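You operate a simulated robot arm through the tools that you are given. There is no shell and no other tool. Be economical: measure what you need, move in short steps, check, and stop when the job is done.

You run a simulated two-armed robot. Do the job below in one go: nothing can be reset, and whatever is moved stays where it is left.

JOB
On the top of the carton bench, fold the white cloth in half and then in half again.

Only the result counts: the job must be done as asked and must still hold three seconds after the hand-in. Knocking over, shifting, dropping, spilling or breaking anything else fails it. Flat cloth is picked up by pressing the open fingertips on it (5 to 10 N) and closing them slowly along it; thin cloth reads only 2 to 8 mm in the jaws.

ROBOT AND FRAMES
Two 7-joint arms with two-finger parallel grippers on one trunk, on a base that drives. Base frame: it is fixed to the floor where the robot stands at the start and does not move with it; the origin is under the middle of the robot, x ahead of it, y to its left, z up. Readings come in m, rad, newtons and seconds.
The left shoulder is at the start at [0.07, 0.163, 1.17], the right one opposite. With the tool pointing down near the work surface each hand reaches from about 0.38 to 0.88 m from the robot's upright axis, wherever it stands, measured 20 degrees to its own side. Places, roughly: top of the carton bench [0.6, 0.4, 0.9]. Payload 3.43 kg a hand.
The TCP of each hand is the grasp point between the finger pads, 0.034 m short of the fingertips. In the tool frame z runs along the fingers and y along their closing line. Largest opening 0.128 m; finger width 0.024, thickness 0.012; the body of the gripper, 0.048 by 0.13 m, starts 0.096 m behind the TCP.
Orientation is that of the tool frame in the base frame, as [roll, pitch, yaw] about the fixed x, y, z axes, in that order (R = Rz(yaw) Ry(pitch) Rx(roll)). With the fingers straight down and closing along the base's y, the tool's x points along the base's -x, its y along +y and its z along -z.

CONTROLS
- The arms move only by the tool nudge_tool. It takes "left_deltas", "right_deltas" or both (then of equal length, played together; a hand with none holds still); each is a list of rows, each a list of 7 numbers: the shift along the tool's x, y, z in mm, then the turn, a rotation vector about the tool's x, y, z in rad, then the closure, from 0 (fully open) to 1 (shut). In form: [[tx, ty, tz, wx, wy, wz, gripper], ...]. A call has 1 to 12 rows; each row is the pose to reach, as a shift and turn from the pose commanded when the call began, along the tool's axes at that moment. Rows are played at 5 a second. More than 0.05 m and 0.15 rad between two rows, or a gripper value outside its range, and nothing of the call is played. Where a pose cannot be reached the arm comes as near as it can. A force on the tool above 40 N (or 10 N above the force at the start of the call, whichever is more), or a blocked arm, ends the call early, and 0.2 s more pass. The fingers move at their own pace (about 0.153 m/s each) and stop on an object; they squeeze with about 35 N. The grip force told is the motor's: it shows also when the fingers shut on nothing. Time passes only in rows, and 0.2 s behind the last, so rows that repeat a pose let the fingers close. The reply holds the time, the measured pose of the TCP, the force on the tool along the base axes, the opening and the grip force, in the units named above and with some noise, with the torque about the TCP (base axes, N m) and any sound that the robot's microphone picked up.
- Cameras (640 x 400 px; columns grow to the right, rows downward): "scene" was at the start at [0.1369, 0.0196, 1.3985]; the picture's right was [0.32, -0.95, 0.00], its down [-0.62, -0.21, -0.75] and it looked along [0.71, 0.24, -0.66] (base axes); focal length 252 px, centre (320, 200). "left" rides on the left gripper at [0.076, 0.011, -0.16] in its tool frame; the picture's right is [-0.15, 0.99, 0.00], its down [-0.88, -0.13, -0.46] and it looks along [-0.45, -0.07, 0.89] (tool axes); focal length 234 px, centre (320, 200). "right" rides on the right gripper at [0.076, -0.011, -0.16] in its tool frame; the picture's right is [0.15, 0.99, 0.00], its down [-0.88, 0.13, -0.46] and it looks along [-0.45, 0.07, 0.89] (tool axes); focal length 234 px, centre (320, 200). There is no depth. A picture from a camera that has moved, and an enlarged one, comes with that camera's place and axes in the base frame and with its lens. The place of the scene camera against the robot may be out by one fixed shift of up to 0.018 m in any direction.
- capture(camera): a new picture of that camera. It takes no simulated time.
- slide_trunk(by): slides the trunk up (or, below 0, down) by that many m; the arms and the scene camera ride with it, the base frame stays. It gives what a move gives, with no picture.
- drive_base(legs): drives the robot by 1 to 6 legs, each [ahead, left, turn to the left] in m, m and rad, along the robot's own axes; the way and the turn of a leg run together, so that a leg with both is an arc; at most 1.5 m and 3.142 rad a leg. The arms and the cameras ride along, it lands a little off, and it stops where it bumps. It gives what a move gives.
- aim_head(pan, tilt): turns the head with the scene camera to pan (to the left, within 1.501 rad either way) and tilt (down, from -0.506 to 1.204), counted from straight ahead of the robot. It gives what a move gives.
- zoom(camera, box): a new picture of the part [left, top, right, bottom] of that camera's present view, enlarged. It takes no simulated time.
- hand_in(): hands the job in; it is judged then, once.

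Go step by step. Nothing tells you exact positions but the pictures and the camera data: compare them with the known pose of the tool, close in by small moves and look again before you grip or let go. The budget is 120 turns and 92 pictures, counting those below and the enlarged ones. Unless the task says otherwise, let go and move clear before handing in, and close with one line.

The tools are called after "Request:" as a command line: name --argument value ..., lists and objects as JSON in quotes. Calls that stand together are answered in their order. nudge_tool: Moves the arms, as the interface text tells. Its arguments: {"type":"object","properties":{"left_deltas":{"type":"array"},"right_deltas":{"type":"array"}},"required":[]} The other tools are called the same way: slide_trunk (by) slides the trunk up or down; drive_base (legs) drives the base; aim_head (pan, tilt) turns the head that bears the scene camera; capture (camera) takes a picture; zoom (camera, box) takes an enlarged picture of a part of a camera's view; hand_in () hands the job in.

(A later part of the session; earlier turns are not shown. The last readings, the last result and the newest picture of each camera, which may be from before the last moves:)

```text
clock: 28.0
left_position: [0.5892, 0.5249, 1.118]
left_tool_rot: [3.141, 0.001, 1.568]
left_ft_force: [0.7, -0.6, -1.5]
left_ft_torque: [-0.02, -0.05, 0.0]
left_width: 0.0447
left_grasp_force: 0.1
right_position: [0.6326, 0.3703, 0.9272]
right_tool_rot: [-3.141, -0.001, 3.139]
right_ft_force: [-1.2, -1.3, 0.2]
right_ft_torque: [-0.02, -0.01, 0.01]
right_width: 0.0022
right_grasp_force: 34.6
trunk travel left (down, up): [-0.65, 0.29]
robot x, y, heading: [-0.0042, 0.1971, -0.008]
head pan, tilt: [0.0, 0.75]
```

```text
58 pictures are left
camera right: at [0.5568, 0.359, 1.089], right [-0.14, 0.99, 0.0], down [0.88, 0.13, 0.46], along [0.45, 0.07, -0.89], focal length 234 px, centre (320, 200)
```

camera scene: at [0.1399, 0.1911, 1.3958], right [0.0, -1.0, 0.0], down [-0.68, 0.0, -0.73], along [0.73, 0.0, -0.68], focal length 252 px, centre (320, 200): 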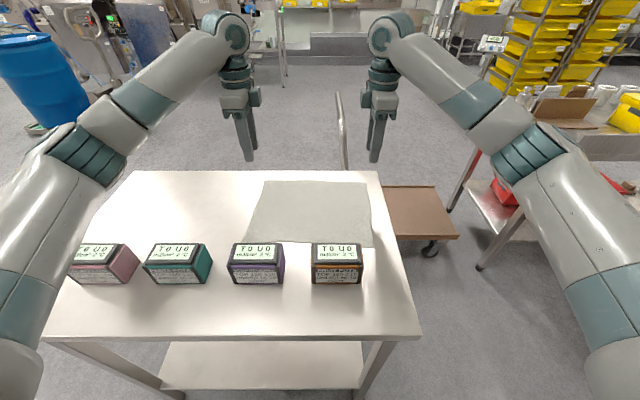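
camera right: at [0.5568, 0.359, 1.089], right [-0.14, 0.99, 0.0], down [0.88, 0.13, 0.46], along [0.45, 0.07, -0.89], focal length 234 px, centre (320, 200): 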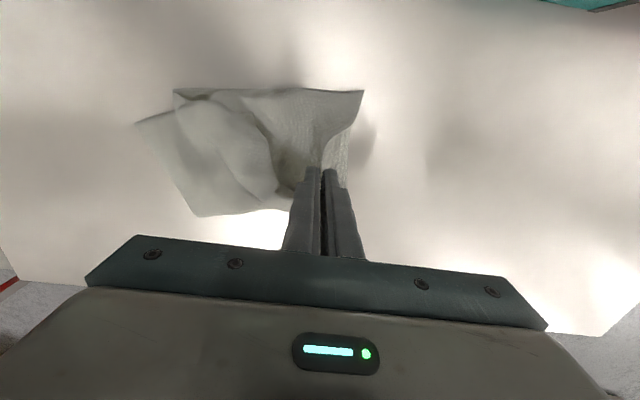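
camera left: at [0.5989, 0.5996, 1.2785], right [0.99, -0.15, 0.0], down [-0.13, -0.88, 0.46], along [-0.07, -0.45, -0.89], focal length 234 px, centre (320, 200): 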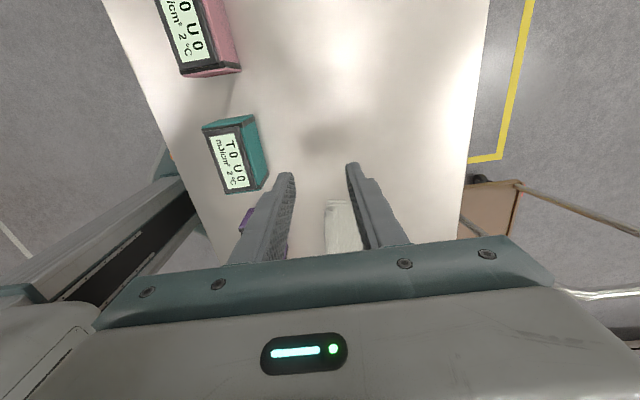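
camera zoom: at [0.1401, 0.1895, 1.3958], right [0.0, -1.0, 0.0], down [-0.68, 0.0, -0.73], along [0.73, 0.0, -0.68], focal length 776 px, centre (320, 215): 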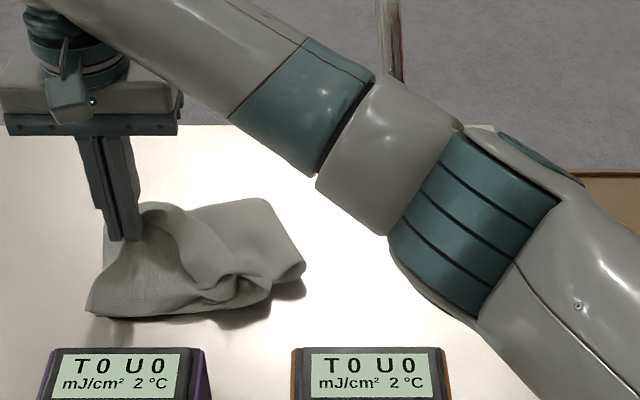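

The bottom ply followed almost entirely. I'll lower the end to the left edge, release, and look.

Request:
nudge_tool --right_deltas '[[0, 8, 12, 0, 0, 0, 1], [0, 12, 22, 0, 0, 0, 1], [0, 12, 22, 0, 0, 0, 1], [0, 12, 22, 0, 0, 0, 0.9], [0, 12, 22, 0, 0, 0, 0.8], [0, 12, 22, 0, 0, 0, 0.75], [0, 12, 0, 0, 0, 0, 0.75], [0, 12, -40, 0, 0, 0, 0.75], [0, 5, -85, 0, 0, 0, 0.75], [0, 5, -130, 0, 0, 0, 0.75], [0, 5, -130, 0, 0, 0, 0.75]]'

Request:
nudge_tool --right_deltas '[[20, -45, 0, 0, 0, 0, 0.75], [40, -90, 0, 0, 0, 0, 0.75], [50, -135, 0, 0, 0, 0, 0.75], [50, -180, 0, 0, 0, 0, 0.75], [50, -225, 0, 0, 0, 0, 0.75], [50, -270, 0, 0, 0, 0, 0.75], [50, -300, 0, 0, 0, 0, 0.75]]'

Request:
zoom --camera "scene" --box '[220, 130, 420, 260]'

Request:
capture --camera "right"

```text
clock: 30.4
left_position: [0.5889, 0.5251, 1.117]
left_tool_rot: [-3.14, 0.002, 1.568]
left_ft_force: [-0.1, -0.3, -1.1]
left_ft_torque: [-0.05, -0.01, -0.02]
left_width: 0.0449
left_grasp_force: 0.0
right_position: [0.6345, 0.3763, 1.0593]
right_tool_rot: [-3.141, -0.003, 3.141]
right_ft_force: [0.3, -0.2, -0.1]
right_ft_torque: [0.01, 0.04, 0.0]
right_width: 0.0321
right_grasp_force: 0.1
trunk travel left (down, up): [-0.65, 0.29]
robot x, y, heading: [-0.0015, 0.1973, -0.007]
head pan, tilt: [0.0, 0.75]
```

```text
clock: 32.0
left_position: [0.588, 0.5238, 1.1187]
left_tool_rot: [-3.14, 0.001, 1.566]
left_ft_force: [0.0, -0.3, -1.0]
left_ft_torque: [0.02, 0.01, 0.0]
left_width: 0.0447
left_grasp_force: 0.0
right_position: [0.581, 0.0742, 1.0611]
right_tool_rot: [3.141, 0.001, 3.14]
right_ft_force: [0.3, 0.4, -0.7]
right_ft_torque: [0.04, 0.03, -0.01]
right_width: 0.0322
right_grasp_force: 0.2
trunk travel left (down, up): [-0.65, 0.29]
robot x, y, heading: [0.0016, 0.1962, -0.002]
head pan, tilt: [0.0, 0.75]
```

```text
3.08 times, centred on (320, 195) of scene
camera zoom: at [0.1401, 0.1893, 1.3958], right [0.0, -1.0, 0.0], down [-0.68, 0.0, -0.73], along [0.73, 0.0, -0.68], focal length 776 px, centre (320, 215)
```

zoom: 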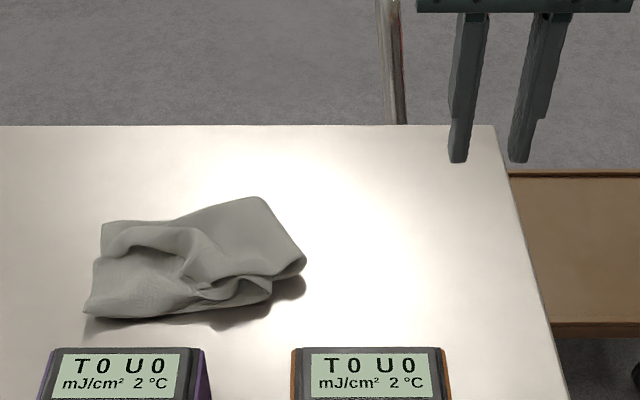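

```text
56 pictures are left
camera right: at [0.5047, 0.0624, 1.2204], right [-0.14, 0.99, 0.0], down [0.88, 0.13, 0.46], along [0.45, 0.07, -0.89], focal length 234 px, centre (320, 200)
```

right: 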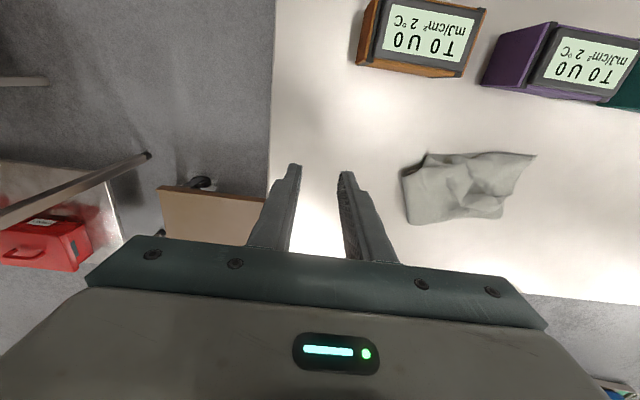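

It's folded into roughly a quarter but looks crumpled. I'll take a closer look.

Request:
zoom --camera "scene" --box '[240, 180, 320, 235]'

Request:
zoom --camera "right" --box '[380, 130, 560, 240]'

```text
7.27 times, centred on (280, 208) of scene
camera zoom: at [0.1401, 0.1893, 1.3958], right [0.0, -1.0, 0.0], down [-0.68, 0.0, -0.73], along [0.73, 0.0, -0.68], focal length 1834 px, centre (611, 146)
```

zoom: 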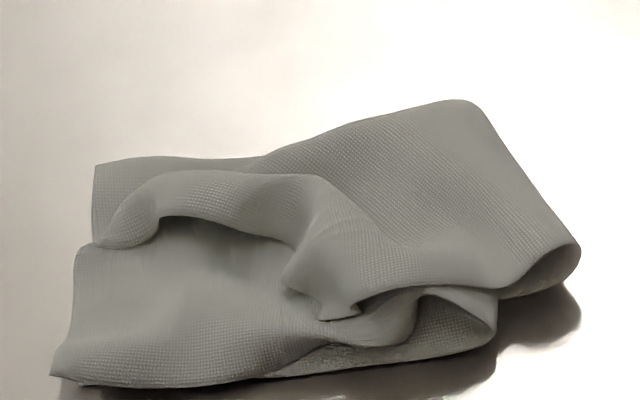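

```text
3.56 times, centred on (470, 185) of right
camera zoom: at [0.5047, 0.0624, 1.2204], right [-0.14, 0.99, 0.0], down [0.88, 0.13, 0.46], along [0.45, 0.07, -0.89], focal length 833 px, centre (-213, 253)
```

zoom: 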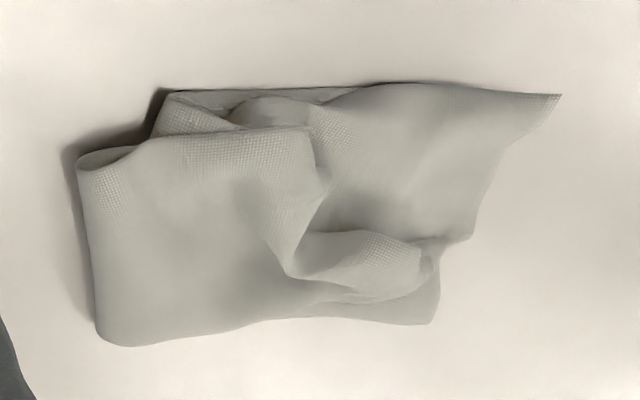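

I need a clearer view from above, so I'll put the right wrist camera over the cloth.

Request:
nudge_tool --right_deltas '[[-40, 30, -40, 0, 0, 0, 0.75], [-80, 60, -40, 0, 0, 0, 0.75], [-120, 90, -40, 0, 0, 0, 0.75], [-120, 130, -40, 0, 0, 0, 0.75], [-120, 175, -40, 0, 0, 0, 0.75], [-120, 210, -40, 0, 0, 0, 0.75], [-120, 210, -40, 0, 0, 0, 0.75]]'

Request:
capture --camera "right"

Request:
zoom --camera "right" --box '[220, 20, 460, 170]'

```text
refused: row 1 steps farther than a row can; nothing moved
```

```text
53 pictures are left
camera right: at [0.5047, 0.0624, 1.2204], right [-0.14, 0.99, 0.0], down [0.88, 0.13, 0.46], along [0.45, 0.07, -0.89], focal length 234 px, centre (320, 200)
```

right: 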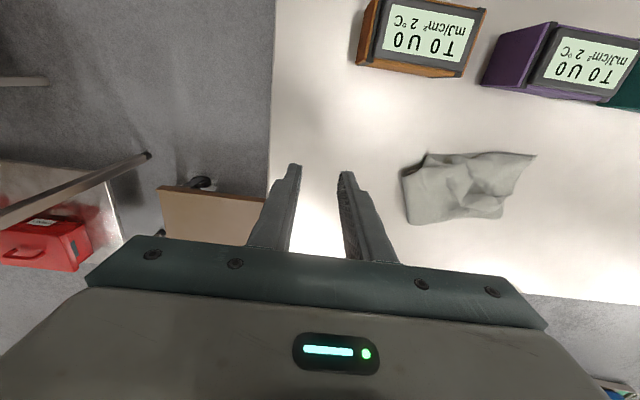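

```text
2.67 times, centred on (340, 95) of right
camera zoom: at [0.5047, 0.0624, 1.2204], right [-0.14, 0.99, 0.0], down [0.88, 0.13, 0.46], along [0.45, 0.07, -0.89], focal length 624 px, centre (267, 480)
```

zoom: 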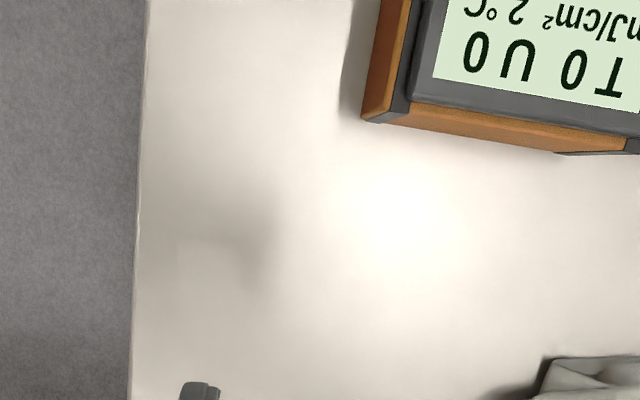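

The first row stepped too far, so I'll redo it with smaller steps.

Request:
nudge_tool --right_deltas '[[-30, 20, -15, 0, 0, 0, 0.75], [-60, 45, -30, 0, 0, 0, 0.75], [-90, 75, -40, 0, 0, 0, 0.75], [-115, 110, -40, 0, 0, 0, 0.75], [-115, 155, -40, 0, 0, 0, 0.75], [-115, 200, -40, 0, 0, 0, 0.75], [-115, 220, -40, 0, 0, 0, 0.75], [-115, 220, -40, 0, 0, 0, 0.75]]'

Request:
zoom --camera "right" --box '[200, 20, 460, 180]'

```text
clock: 33.8
left_position: [0.5876, 0.5244, 1.1189]
left_tool_rot: [-3.141, 0.0, 1.568]
left_ft_force: [0.1, 0.1, 0.8]
left_ft_torque: [0.01, 0.0, -0.05]
left_width: 0.045
left_grasp_force: 0.0
right_position: [0.697, 0.2952, 1.0992]
right_tool_rot: [3.141, 0.001, 3.139]
right_ft_force: [0.5, -0.3, 0.5]
right_ft_torque: [0.03, 0.0, -0.01]
right_width: 0.0318
right_grasp_force: 0.1
trunk travel left (down, up): [-0.65, 0.29]
robot x, y, heading: [0.0026, 0.1988, -0.005]
head pan, tilt: [0.0, 0.75]
```

```text
2.46 times, centred on (330, 100) of right
camera zoom: at [0.6208, 0.283, 1.26], right [-0.14, 0.99, 0.0], down [0.88, 0.13, 0.46], along [0.45, 0.07, -0.89], focal length 576 px, centre (295, 446)
```

zoom: 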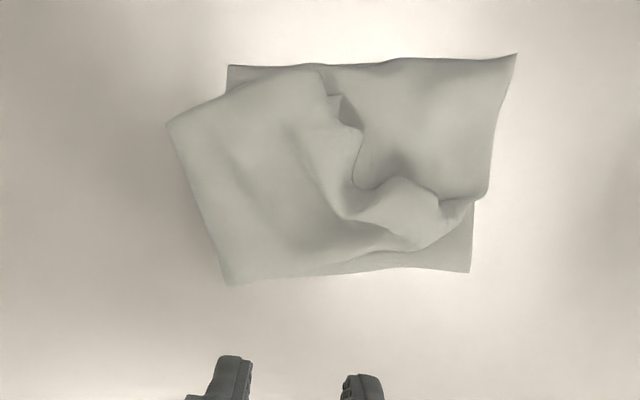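

From above, the flap's near corner stopped short at about (0.59,0.30); it should reach the near-left corner at (0.555,0.40). I'll hover the right hand over that raised corner edge and check alignment.

Request:
nudge_tool --right_deltas '[[30, 4, 30, 0, 0, 0, 0.69], [60, 8, 60, 0, 0, 0, 0.69], [93, 8, 90, 0, 0, 0, 0.69], [93, 8, 130, 0, 0, 0, 0.69], [93, 8, 160, 0, 0, 0, 0.69], [93, 8, 160, 0, 0, 0, 0.69]]'

Request:
zoom --camera "right" --box '[200, 40, 460, 240]'

Request:
zoom --camera "scene" --box '[230, 170, 330, 235]'

```text
clock: 35.2
left_position: [0.5884, 0.5257, 1.1176]
left_tool_rot: [3.14, 0.001, 1.567]
left_ft_force: [-0.1, -0.5, 0.0]
left_ft_torque: [0.02, 0.02, -0.01]
left_width: 0.0449
left_grasp_force: 0.0
right_position: [0.604, 0.3024, 0.9377]
right_tool_rot: [3.141, 0.0, 3.137]
right_ft_force: [0.4, 0.7, 0.2]
right_ft_torque: [-0.03, 0.01, 0.01]
right_width: 0.0398
right_grasp_force: 0.2
trunk travel left (down, up): [-0.65, 0.29]
robot x, y, heading: [0.0005, 0.1984, -0.003]
head pan, tilt: [0.0, 0.75]
```

```text
2.00 times, centred on (330, 140) of right
camera zoom: at [0.5278, 0.2908, 1.0989], right [-0.14, 0.99, 0.0], down [0.88, 0.13, 0.46], along [0.45, 0.07, -0.89], focal length 468 px, centre (300, 320)
```

zoom: 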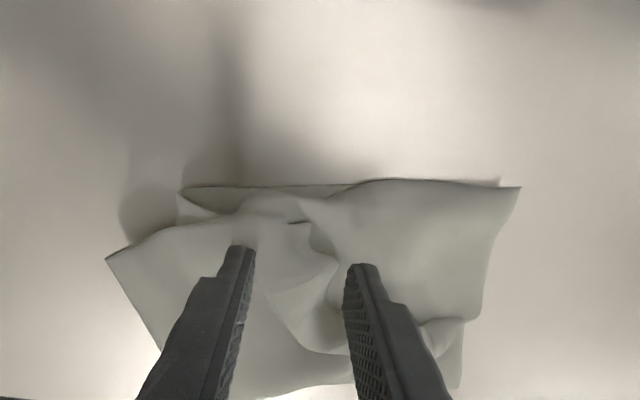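

```text
6.15 times, centred on (280, 202) of scene
camera zoom: at [0.1399, 0.1901, 1.3958], right [0.0, -1.0, 0.0], down [-0.68, 0.0, -0.73], along [0.73, 0.0, -0.68], focal length 1552 px, centre (566, 185)
```

zoom: 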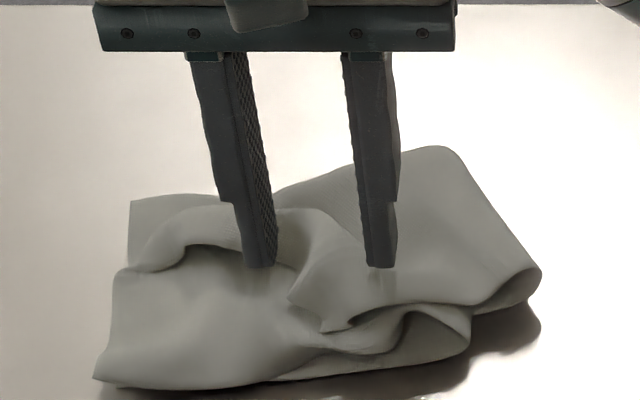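

The flap corner lies right between the fingers, slightly nearer to me. I'll shift 10 mm nearer, lower, and close to capture it without pressing hard.

Request:
nudge_tool --right_deltas '[[11, 1, 10, 0, 0, 0, 0.69], [11, 1, 22, 0, 0, 0, 0.69], [11, 1, 30, 0, 0, 0, 0.69], [11, 1, 30, 0, 0, 0, 0.69]]'

Request:
zoom --camera "right" --box '[200, 40, 460, 240]'

Request:
zoom --camera "scene" --box '[230, 170, 330, 235]'

```text
clock: 36.2
left_position: [0.5877, 0.5263, 1.1184]
left_tool_rot: [-3.141, 0.002, 1.566]
left_ft_force: [-0.2, -0.6, -0.3]
left_ft_torque: [0.0, -0.01, -0.02]
left_width: 0.0447
left_grasp_force: 0.1
right_position: [0.594, 0.3031, 0.9091]
right_tool_rot: [3.141, -0.001, 3.138]
right_ft_force: [0.1, -0.3, 0.3]
right_ft_torque: [0.0, 0.0, -0.03]
right_width: 0.0398
right_grasp_force: 0.0
trunk travel left (down, up): [-0.65, 0.29]
robot x, y, heading: [-0.0005, 0.1969, -0.004]
head pan, tilt: [0.0, 0.75]
```

```text
2.00 times, centred on (330, 140) of right
camera zoom: at [0.5174, 0.2925, 1.0699], right [-0.14, 0.99, 0.0], down [0.88, 0.13, 0.46], along [0.45, 0.07, -0.89], focal length 468 px, centre (300, 320)
```

zoom: 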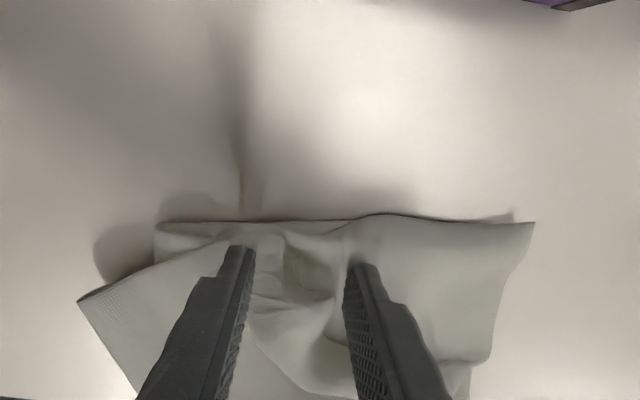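

```text
6.15 times, centred on (280, 202) of scene
camera zoom: at [0.1401, 0.1903, 1.3957], right [0.0, -1.0, 0.0], down [-0.68, 0.0, -0.73], along [0.73, 0.0, -0.68], focal length 1552 px, centre (566, 185)
```

zoom: 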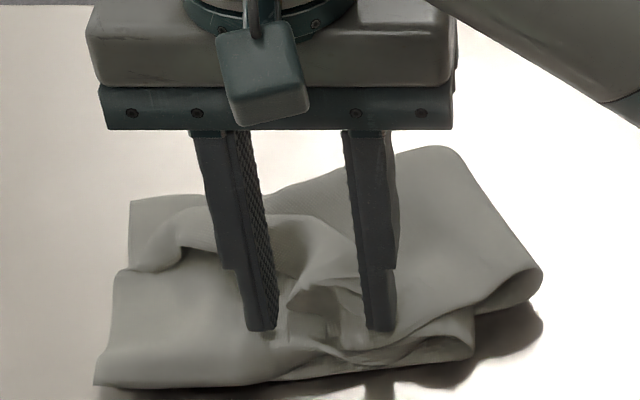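

Request:
nudge_tool --right_deltas '[[0, 0, 1, 0, 0, 0, 0.73], [0, 0, 1, 0, 0, 0, 0.77], [0, 0, 1, 0, 0, 0, 0.81], [0, 0, 1, 0, 0, 0, 0.85], [0, 0, 1, 0, 0, 0, 0.89], [0, 0, 1, 0, 0, 0, 0.93], [0, 0, 1, 0, 0, 0, 0.97], [0, 0, 1, 0, 0, 0, 1], [0, 0, 1, 0, 0, 0, 1]]'

Request:
zoom --camera "scene" --box '[230, 170, 330, 235]'

Request:
zoom --camera "right" --box '[200, 40, 460, 240]'

```text
clock: 38.2
left_position: [0.5877, 0.5258, 1.1186]
left_tool_rot: [-3.141, 0.001, 1.567]
left_ft_force: [1.0, 0.0, -0.6]
left_ft_torque: [0.02, 0.01, 0.02]
left_width: 0.0447
left_grasp_force: 0.1
right_position: [0.5939, 0.3036, 0.9078]
right_tool_rot: [-3.141, 0.0, 3.138]
right_ft_force: [0.0, 0.4, 0.0]
right_ft_torque: [0.05, -0.04, 0.01]
right_width: 0.0031
right_grasp_force: 35.4
trunk travel left (down, up): [-0.65, 0.29]
robot x, y, heading: [0.0018, 0.2017, -0.004]
head pan, tilt: [0.0, 0.75]
```

```text
6.15 times, centred on (280, 202) of scene
camera zoom: at [0.1402, 0.1903, 1.3957], right [0.0, -1.0, 0.0], down [-0.68, 0.0, -0.73], along [0.73, 0.0, -0.68], focal length 1552 px, centre (566, 185)
```

zoom: 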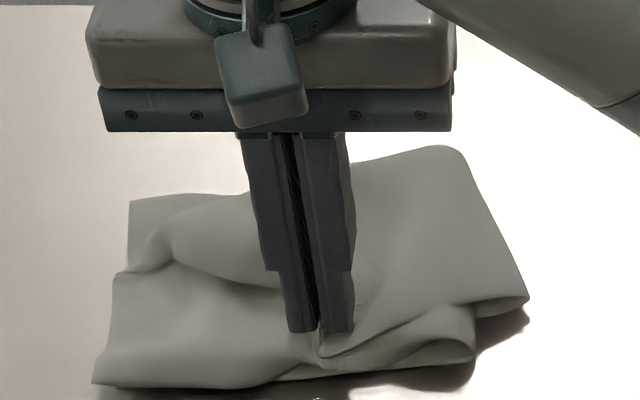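

```text
2.00 times, centred on (330, 140) of right
camera zoom: at [0.5177, 0.293, 1.0688], right [-0.14, 0.99, 0.0], down [0.88, 0.13, 0.46], along [0.45, 0.06, -0.89], focal length 468 px, centre (300, 320)
```

zoom: 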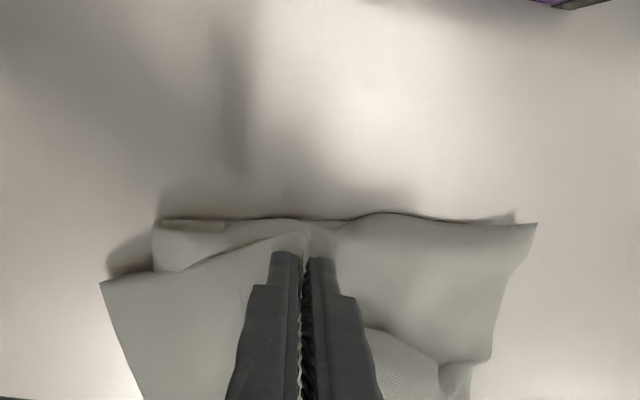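

Gripped at 3.1 mm. I'll lift a bit to see which plies came.

Request:
nudge_tool --right_deltas '[[0, 5, -20, 0, 0, 0, 1], [0, 10, -40, 0, 0, 0, 1], [0, 15, -60, 0, 0, 0, 1], [0, 15, -60, 0, 0, 0, 1]]'

Request:
zoom --camera "scene" --box '[230, 170, 330, 235]'

Request:
zoom --camera "right" --box '[200, 40, 460, 240]'

```text
clock: 39.2
left_position: [0.5872, 0.5251, 1.1178]
left_tool_rot: [3.141, 0.0, 1.569]
left_ft_force: [-0.6, -0.1, -0.1]
left_ft_torque: [0.05, -0.02, 0.0]
left_width: 0.0449
left_grasp_force: 0.1
right_position: [0.5944, 0.3174, 0.9672]
right_tool_rot: [-3.141, -0.001, 3.137]
right_ft_force: [-0.1, 0.2, 0.0]
right_ft_torque: [0.02, 0.0, -0.01]
right_width: 0.0032
right_grasp_force: 35.2
trunk travel left (down, up): [-0.65, 0.29]
robot x, y, heading: [-0.0014, 0.1956, -0.001]
head pan, tilt: [0.0, 0.75]
```

```text
6.15 times, centred on (280, 202) of scene
camera zoom: at [0.1404, 0.1901, 1.3957], right [0.0, -1.0, 0.0], down [-0.68, 0.0, -0.73], along [0.73, 0.0, -0.68], focal length 1552 px, centre (566, 185)
```

zoom: 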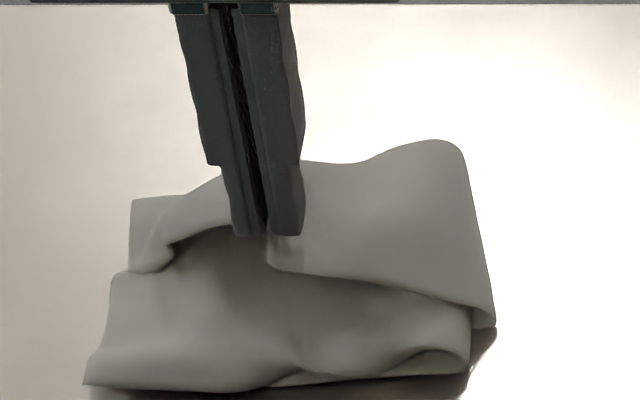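

```text
2.00 times, centred on (330, 140) of right
camera zoom: at [0.518, 0.3078, 1.1282], right [-0.14, 0.99, 0.0], down [0.88, 0.13, 0.46], along [0.45, 0.06, -0.89], focal length 468 px, centre (300, 320)
```

zoom: 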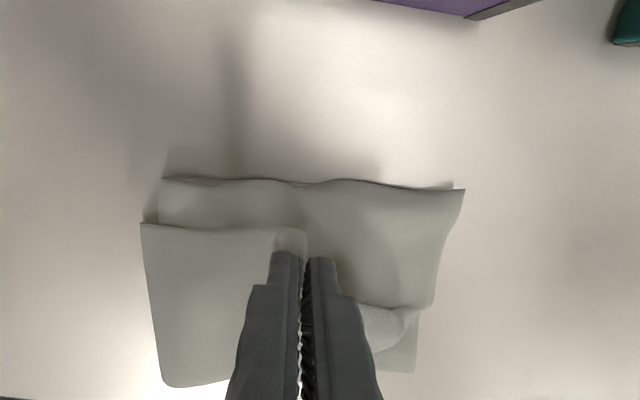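

It cleanly picked up the outer ply's near corner. I'll carry it to the near-left corner.

Request:
nudge_tool --right_deltas '[[8, 22, -5, 0, 0, 0, 1], [16, 45, 0, 0, 0, 0, 1], [24, 65, 15, 0, 0, 0, 1], [26, 70, 30, 0, 0, 0, 1], [26, 70, 30, 0, 0, 0, 1]]'

Request:
zoom --camera "scene" --box '[230, 170, 330, 235]'

Request:
zoom --camera "right" --box '[200, 40, 460, 240]'

```text
clock: 40.4
left_position: [0.5878, 0.5248, 1.1179]
left_tool_rot: [-3.141, 0.003, 1.566]
left_ft_force: [-0.4, -0.5, 0.2]
left_ft_torque: [0.0, 0.01, -0.02]
left_width: 0.0448
left_grasp_force: 0.0
right_position: [0.5676, 0.3896, 0.9381]
right_tool_rot: [-3.14, -0.001, 3.137]
right_ft_force: [0.3, 0.2, -0.7]
right_ft_torque: [0.03, 0.0, 0.02]
right_width: 0.0032
right_grasp_force: 35.5
trunk travel left (down, up): [-0.65, 0.29]
robot x, y, heading: [-0.0029, 0.1977, -0.003]
head pan, tilt: [0.0, 0.75]
```

```text
6.15 times, centred on (280, 202) of scene
camera zoom: at [0.1401, 0.1902, 1.3957], right [0.0, -1.0, 0.0], down [-0.68, 0.0, -0.73], along [0.73, 0.0, -0.68], focal length 1552 px, centre (566, 185)
```

zoom: 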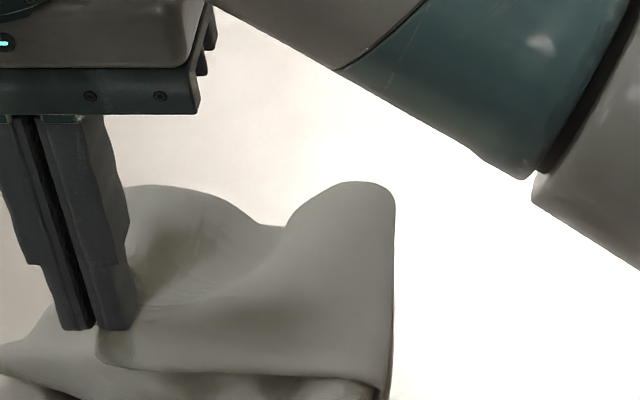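

```text
2.00 times, centred on (330, 140) of right
camera zoom: at [0.4919, 0.3786, 1.0995], right [-0.14, 0.99, 0.0], down [0.88, 0.13, 0.46], along [0.45, 0.07, -0.89], focal length 468 px, centre (300, 320)
```

zoom: 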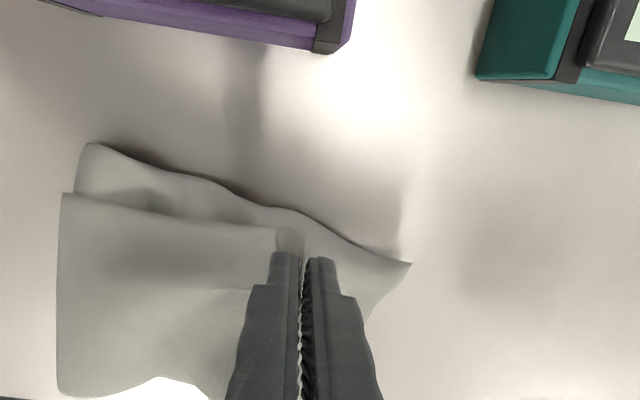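

The whole bundle slid left a bit. I'll set the corner down here, release, and reassess.

Request:
nudge_tool --right_deltas '[[0, 8, 12, 0, 0, 0, 1], [0, 12, 24, 0, 0, 0, 1], [0, 12, 30, 0, 0, 0, 1], [0, 12, 30, 0, 0, 0, 0.92], [0, 12, 30, 0, 0, 0, 0.85], [0, 12, 30, 0, 0, 0, 0.8], [0, 12, 10, 0, 0, 0, 0.8], [0, 12, -30, 0, 0, 0, 0.8], [-30, 0, -70, 0, 0, 0, 0.8], [-60, -20, -110, 0, 0, 0, 0.8], [-90, -40, -140, 0, 0, 0, 0.8], [-120, -50, -150, 0, 0, 0, 0.8]]'

Request:
zoom --camera "right" --box '[200, 20, 460, 180]'

Request:
zoom --camera "scene" --box '[220, 170, 320, 235]'

```text
refused: row 9 steps farther than a row can; nothing moved
```

```text
2.46 times, centred on (330, 100) of right
camera zoom: at [0.4919, 0.3786, 1.0995], right [-0.14, 0.99, 0.0], down [0.88, 0.13, 0.46], along [0.45, 0.07, -0.89], focal length 576 px, centre (295, 446)
```

zoom: 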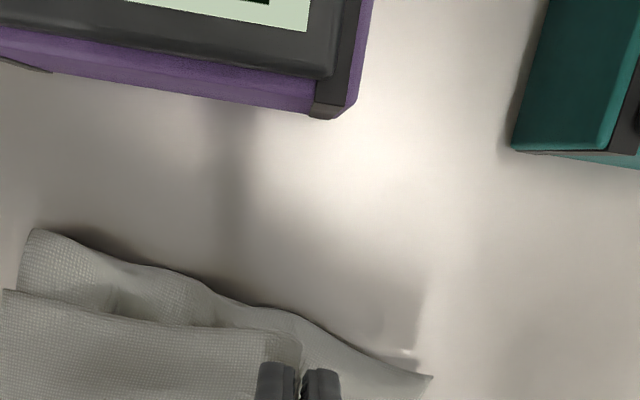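

```text
6.15 times, centred on (270, 202) of scene
camera zoom: at [0.1401, 0.1902, 1.3957], right [0.0, -1.0, 0.0], down [-0.68, 0.0, -0.73], along [0.73, 0.0, -0.68], focal length 1552 px, centre (628, 185)
```

zoom: 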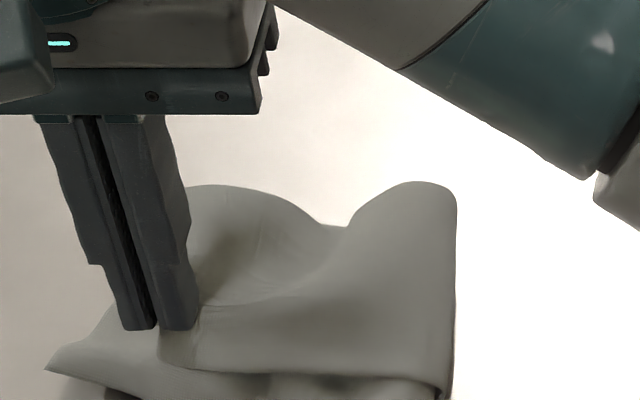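

Request:
nudge_tool --right_deltas '[[0, 10, 10, 0, 0, 0, 1], [2, 22, 22, 0, 0, 0, 1], [2, 22, 30, 0, 0, 0, 1], [2, 22, 30, 0, 0, 0, 0.92], [2, 22, 30, 0, 0, 0, 0.85], [2, 22, 30, 0, 0, 0, 0.8], [2, 22, 10, 0, 0, 0, 0.8], [2, 22, -30, 0, 0, 0, 0.8], [-20, 10, -65, 0, 0, 0, 0.8], [-45, 0, -95, 0, 0, 0, 0.8], [-75, -15, -125, 0, 0, 0, 0.8], [-110, -25, -150, 0, 0, 0, 0.8]]'

Request:
zoom --camera "right" --box '[200, 20, 460, 180]'

Request:
zoom --camera "scene" --box '[220, 170, 320, 235]'

```text
clock: 43.0
left_position: [0.5872, 0.5264, 1.1171]
left_tool_rot: [3.141, 0.002, 1.569]
left_ft_force: [0.1, -0.1, 0.4]
left_ft_torque: [-0.03, -0.03, 0.04]
left_width: 0.0449
left_grasp_force: 0.0
right_position: [0.6772, 0.3645, 1.089]
right_tool_rot: [-3.139, 0.0, 3.139]
right_ft_force: [0.7, -0.1, 0.4]
right_ft_torque: [0.02, 0.03, -0.05]
right_width: 0.0255
right_grasp_force: 0.1
trunk travel left (down, up): [-0.65, 0.29]
robot x, y, heading: [0.0008, 0.1988, -0.003]
head pan, tilt: [0.0, 0.75]
```

```text
2.46 times, centred on (330, 100) of right
camera zoom: at [0.6017, 0.3547, 1.2497], right [-0.14, 0.99, 0.0], down [0.88, 0.13, 0.46], along [0.45, 0.06, -0.89], focal length 576 px, centre (295, 446)
```

zoom: 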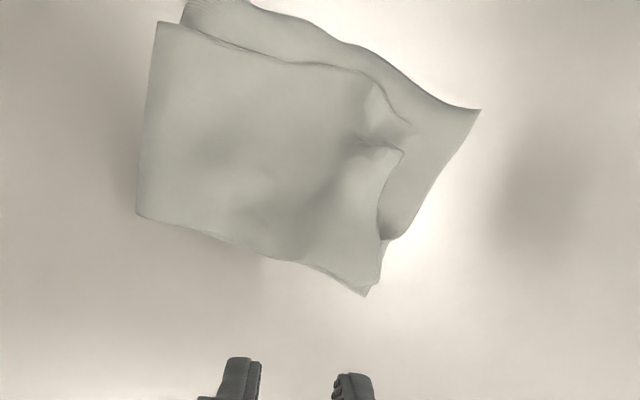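

```text
6.15 times, centred on (270, 202) of scene
camera zoom: at [0.1398, 0.1913, 1.3957], right [0.0, -1.0, 0.0], down [-0.68, 0.0, -0.73], along [0.73, 0.0, -0.68], focal length 1552 px, centre (628, 185)
```

zoom: 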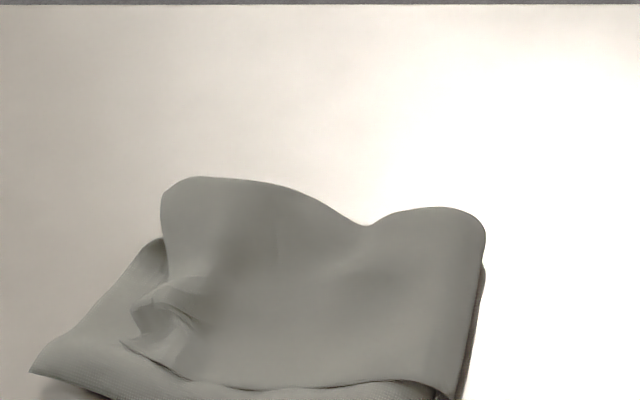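

The outer ply now covers most of the bundle and the footprint is about a quarter. I'll look at the left side and near edge to judge how the inner plies lie.

Request:
nudge_tool --left_deltas '[[30, 0, 20, 0, 0, 0, 0.65], [60, 0, 50, 0, 0, 0, 0.65], [95, 0, 80, 0, 0, 0, 0.65], [110, 0, 100, 0, 0, 0, 0.65], [110, 0, 100, 0, 0, 0, 0.65]]'

Request:
capture --camera "left"

Request:
zoom --camera "left" --box '[220, 20, 420, 170]'

Request:
zoom --camera "scene" --box '[220, 195, 300, 245]'

```text
clock: 44.2
left_position: [0.5903, 0.6378, 1.0184]
left_tool_rot: [3.141, 0.0, 1.567]
left_ft_force: [-0.6, 0.6, 0.0]
left_ft_torque: [0.0, -0.01, 0.02]
left_width: 0.0451
left_grasp_force: 0.0
right_position: [0.6783, 0.3643, 1.0879]
right_tool_rot: [3.141, 0.0, 3.139]
right_ft_force: [-0.6, 0.0, 0.2]
right_ft_torque: [0.03, -0.01, -0.01]
right_width: 0.0255
right_grasp_force: 0.0
trunk travel left (down, up): [-0.65, 0.29]
robot x, y, heading: [0.0027, 0.1981, -0.004]
head pan, tilt: [0.0, 0.75]
```

```text
36 pictures are left
camera left: at [0.6016, 0.7119, 1.1778], right [0.99, -0.15, 0.0], down [-0.13, -0.88, 0.46], along [-0.07, -0.45, -0.89], focal length 234 px, centre (320, 200)
```

left: 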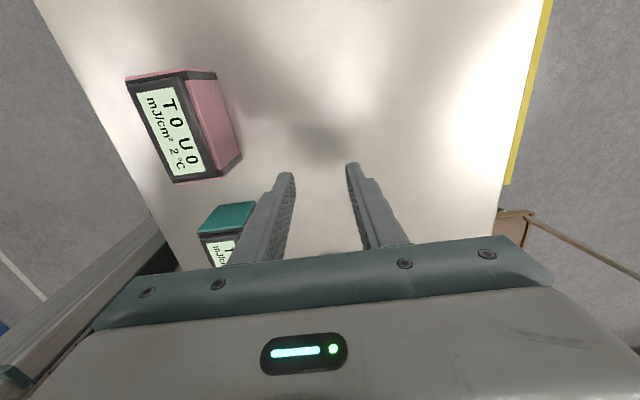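

```text
2.67 times, centred on (320, 95) of left
camera zoom: at [0.6016, 0.7119, 1.1778], right [0.99, -0.15, 0.0], down [-0.13, -0.88, 0.46], along [-0.07, -0.45, -0.89], focal length 624 px, centre (320, 480)
```

zoom: 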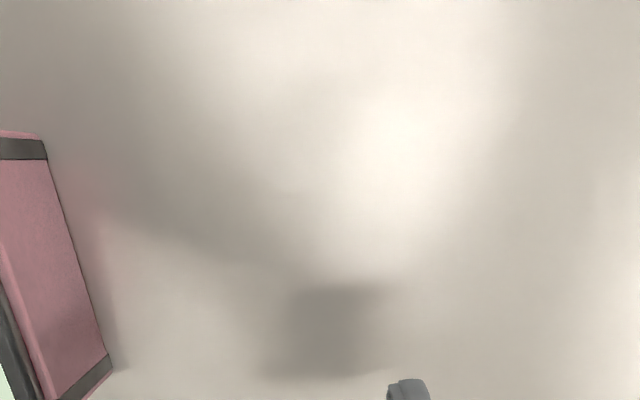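

```text
8.00 times, centred on (260, 220) of scene
camera zoom: at [0.1402, 0.1898, 1.3957], right [0.0, -1.0, 0.0], down [-0.68, 0.0, -0.73], along [0.73, 0.0, -0.68], focal length 2018 px, centre (800, 40)
```

zoom: 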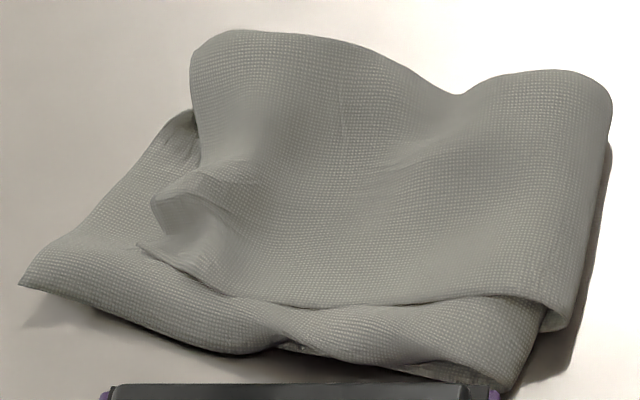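

I read the inner ply as well placed, with only the outer ply's near corner about 4 cm short, at roughly (0.58,0.41). I'll pick that corner up once more to lay it further left.

Request:
nudge_tool --right_deltas '[[25, 12, 30, 0, 0, 0, 0.69], [50, 24, 60, 0, 0, 0, 0.69], [75, 36, 90, 0, 0, 0, 0.69], [93, 46, 125, 0, 0, 0, 0.69], [93, 46, 158, 0, 0, 0, 0.69], [93, 46, 158, 0, 0, 0, 0.69]]'

Request:
zoom --camera "right" --box '[200, 40, 460, 240]'

Request:
zoom --camera "scene" --box '[220, 185, 300, 240]'

```text
clock: 45.6
left_position: [0.5906, 0.6371, 1.0183]
left_tool_rot: [-3.141, 0.002, 1.568]
left_ft_force: [0.8, 0.1, -0.4]
left_ft_torque: [0.03, -0.02, 0.0]
left_width: 0.045
left_grasp_force: 0.0
right_position: [0.5852, 0.4135, 0.9301]
right_tool_rot: [-3.14, -0.001, 3.138]
right_ft_force: [0.5, 0.2, 0.2]
right_ft_torque: [-0.02, -0.02, -0.01]
right_width: 0.0397
right_grasp_force: 0.1
trunk travel left (down, up): [-0.65, 0.29]
robot x, y, heading: [0.0001, 0.1989, -0.001]
head pan, tilt: [0.0, 0.75]
```

```text
2.00 times, centred on (330, 140) of right
camera zoom: at [0.5097, 0.4031, 1.0908], right [-0.14, 0.99, 0.0], down [0.88, 0.13, 0.46], along [0.45, 0.06, -0.89], focal length 468 px, centre (300, 320)
```

zoom: 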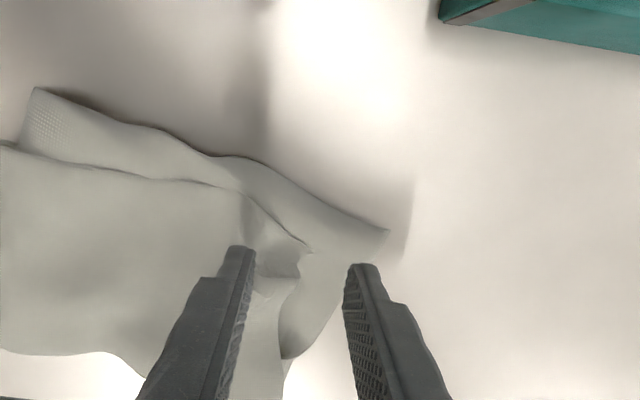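

```text
7.27 times, centred on (260, 212) of scene
camera zoom: at [0.1398, 0.1904, 1.3958], right [0.0, -1.0, 0.0], down [-0.68, 0.0, -0.73], along [0.73, 0.0, -0.68], focal length 1834 px, centre (756, 109)
```

zoom: 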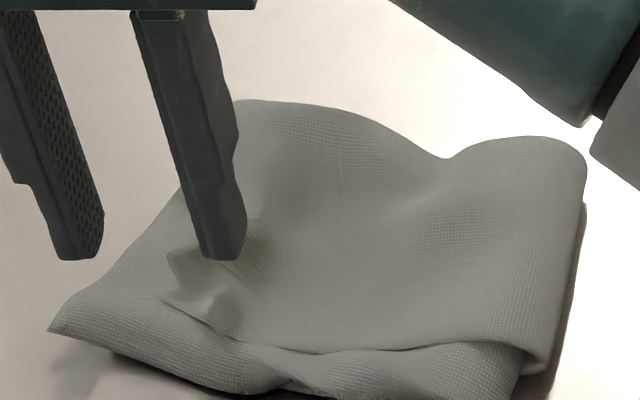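

Request:
nudge_tool --right_deltas '[[-2, -5, 10, 0, 0, 0, 0.69], [-2, -5, 20, 0, 0, 0, 0.69], [-2, -5, 20, 0, 0, 0, 0.75], [-2, -5, 20, 0, 0, 0, 0.8], [-2, -5, 20, 0, 0, 0, 0.85], [-2, -5, 20, 0, 0, 0, 0.9], [-2, -5, 20, 0, 0, 0, 0.95], [-2, -5, 20, 0, 0, 0, 1], [-2, -5, 20, 0, 0, 0, 1], [-2, -5, 0, 0, 0, 0, 1], [-2, -5, -25, 0, 0, 0, 1], [-2, -5, -25, 0, 0, 0, 1]]'

Request:
zoom --camera "right" --box '[200, 40, 460, 240]'

Request:
zoom --camera "scene" --box '[220, 185, 300, 240]'

```text
clock: 48.2
left_position: [0.5913, 0.6379, 1.0179]
left_tool_rot: [-3.141, 0.002, 1.568]
left_ft_force: [-0.3, -0.3, -0.5]
left_ft_torque: [0.01, 0.02, -0.03]
left_width: 0.0447
left_grasp_force: 0.0
right_position: [0.5878, 0.4066, 0.9541]
right_tool_rot: [-3.139, 0.001, 3.14]
right_ft_force: [0.4, 0.3, 0.4]
right_ft_torque: [-0.03, -0.01, 0.01]
right_width: 0.0098
right_grasp_force: 35.3
trunk travel left (down, up): [-0.65, 0.29]
robot x, y, heading: [-0.0001, 0.1964, -0.001]
head pan, tilt: [0.0, 0.75]
```

```text
2.00 times, centred on (330, 140) of right
camera zoom: at [0.5117, 0.3958, 1.1152], right [-0.14, 0.99, 0.0], down [0.88, 0.13, 0.46], along [0.45, 0.06, -0.89], focal length 468 px, centre (300, 320)
```

zoom: 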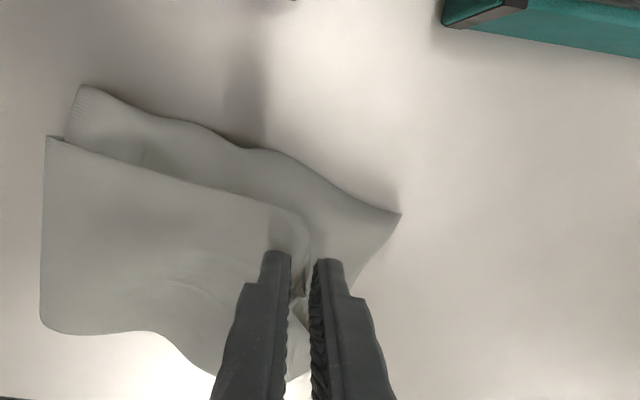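

```text
7.27 times, centred on (260, 212) of scene
camera zoom: at [0.1404, 0.1906, 1.3957], right [0.0, -1.0, 0.0], down [-0.68, 0.0, -0.73], along [0.73, 0.0, -0.68], focal length 1834 px, centre (756, 109)
```

zoom: 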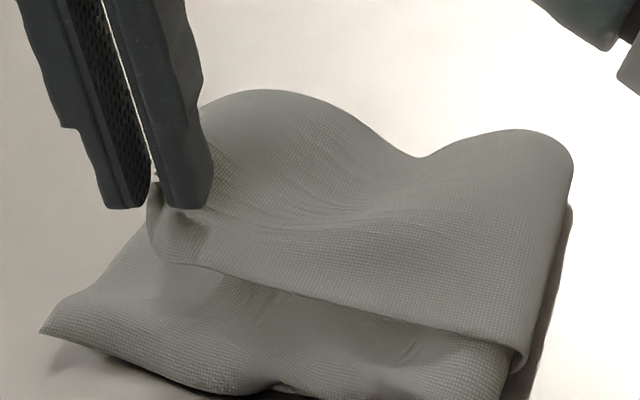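

Only the flap is held. I'll raise it to peel it free, then lay its corner toward (0.57,0.45).

Request:
nudge_tool --right_deltas '[[0, 0, -20, 0, 0, 0, 1], [4, 15, -30, 0, 0, 0, 1], [8, 30, -25, 0, 0, 0, 1], [11, 40, -10, 0, 0, 0, 1], [12, 44, 10, 0, 0, 0, 1], [12, 44, 30, 0, 0, 0, 1], [12, 44, 38, 0, 0, 0, 1], [12, 44, 38, 0, 0, 0, 1]]'

Request:
zoom --camera "right" --box '[200, 40, 460, 240]'

Request:
zoom --camera "scene" --box '[210, 185, 290, 240]'

```text
clock: 50.0
left_position: [0.5906, 0.6368, 1.0174]
left_tool_rot: [-3.142, 0.002, 1.566]
left_ft_force: [0.3, 0.0, 0.7]
left_ft_torque: [0.01, 0.01, -0.04]
left_width: 0.0448
left_grasp_force: 0.0
right_position: [0.5758, 0.4494, 0.9167]
right_tool_rot: [3.141, -0.001, 3.137]
right_ft_force: [-0.3, 0.9, -0.3]
right_ft_torque: [-0.02, 0.0, 0.03]
right_width: 0.01
right_grasp_force: 34.5
trunk travel left (down, up): [-0.65, 0.29]
robot x, y, heading: [-0.0007, 0.1952, -0.005]
head pan, tilt: [0.0, 0.75]
```

```text
2.00 times, centred on (330, 140) of right
camera zoom: at [0.4997, 0.4391, 1.0776], right [-0.14, 0.99, 0.0], down [0.88, 0.13, 0.46], along [0.45, 0.06, -0.89], focal length 468 px, centre (300, 320)
```

zoom: 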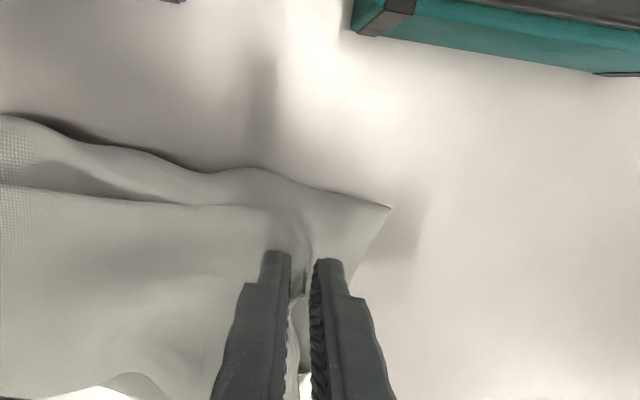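

```text
7.27 times, centred on (250, 212) of scene
camera zoom: at [0.1402, 0.1904, 1.3957], right [0.0, -1.0, 0.0], down [-0.68, 0.0, -0.73], along [0.73, 0.0, -0.68], focal length 1834 px, centre (829, 109)
```

zoom: 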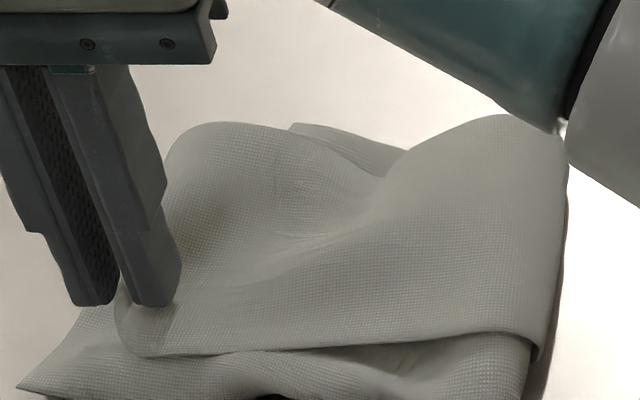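

The gain is small because the bundle slides along with it. I'll set it down, release, and inspect.

Request:
nudge_tool --right_deltas '[[8, 5, 5, 0, 0, 0, 1], [10, 8, 9, 0, 0, 0, 1], [10, 8, 9, 0, 0, 0, 0.9], [10, 8, 9, 0, 0, 0, 0.8], [10, 8, 9, 0, 0, 0, 0.7], [10, 8, -10, 0, 0, 0, 0.7], [10, 8, -45, 0, 0, 0, 0.7], [-10, 0, -85, 0, 0, 0, 0.7], [-40, -10, -115, 0, 0, 0, 0.7], [-75, -20, -145, 0, 0, 0, 0.7], [-110, -30, -165, 0, 0, 0, 0.7], [-110, -30, -165, 0, 0, 0, 0.7]]'

Request:
zoom --camera "right" --box '[180, 20, 460, 190]'

Request:
zoom --camera "scene" --box '[210, 185, 290, 240]'

```text
clock: 52.6
left_position: [0.5894, 0.637, 1.0172]
left_tool_rot: [-3.141, 0.0, 1.566]
left_ft_force: [-0.3, -0.7, 0.1]
left_ft_torque: [0.02, -0.02, -0.02]
left_width: 0.0447
left_grasp_force: 0.0
right_position: [0.6583, 0.4123, 1.0585]
right_tool_rot: [3.141, 0.001, 3.138]
right_ft_force: [1.2, -0.5, -0.5]
right_ft_torque: [0.01, -0.01, -0.01]
right_width: 0.0382
right_grasp_force: 0.1
right hand out of reach, approached as far as the arm can: row 10, 11, 12
trunk travel left (down, up): [-0.65, 0.29]
robot x, y, heading: [0.0048, 0.1999, -0.002]
head pan, tilt: [0.0, 0.75]
```

```text
2.29 times, centred on (320, 105) of right
camera zoom: at [0.5828, 0.4014, 1.2195], right [-0.14, 0.99, 0.0], down [0.88, 0.13, 0.46], along [0.45, 0.07, -0.89], focal length 535 px, centre (320, 417)
```

zoom: 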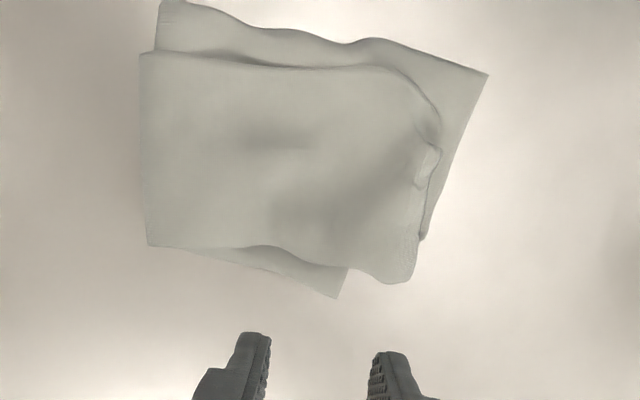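

```text
7.27 times, centred on (250, 212) of scene
camera zoom: at [0.1395, 0.1906, 1.3958], right [0.0, -1.0, 0.0], down [-0.68, 0.0, -0.73], along [0.73, 0.0, -0.68], focal length 1834 px, centre (829, 109)
```

zoom: 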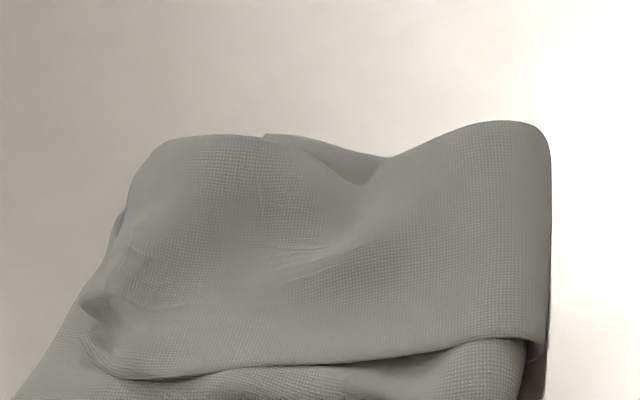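

The flap now lies along the left end and it reads as a clean quarter fold, slightly puffy. I'll pat it gently with open fingers to settle it.

Request:
nudge_tool --right_deltas '[[20, -15, 20, 0, 0, 0, 0.4], [40, -30, 50, 0, 0, 0, 0], [60, -40, 85, 0, 0, 0, 0], [60, -40, 120, 0, 0, 0, 0], [60, -40, 120, 0, 0, 0, 0]]'

```text
clock: 53.8
left_position: [0.5905, 0.6364, 1.019]
left_tool_rot: [3.141, 0.0, 1.568]
left_ft_force: [-0.4, -0.1, -0.5]
left_ft_torque: [0.0, -0.03, 0.0]
left_width: 0.0448
left_grasp_force: 0.0
right_position: [0.5994, 0.3713, 0.9387]
right_tool_rot: [3.141, 0.001, 3.139]
right_ft_force: [0.1, -0.1, 0.2]
right_ft_torque: [-0.01, 0.0, -0.03]
right_width: 0.1281
right_grasp_force: 0.0
trunk travel left (down, up): [-0.65, 0.29]
robot x, y, heading: [0.0004, 0.1971, -0.005]
head pan, tilt: [0.0, 0.75]
```

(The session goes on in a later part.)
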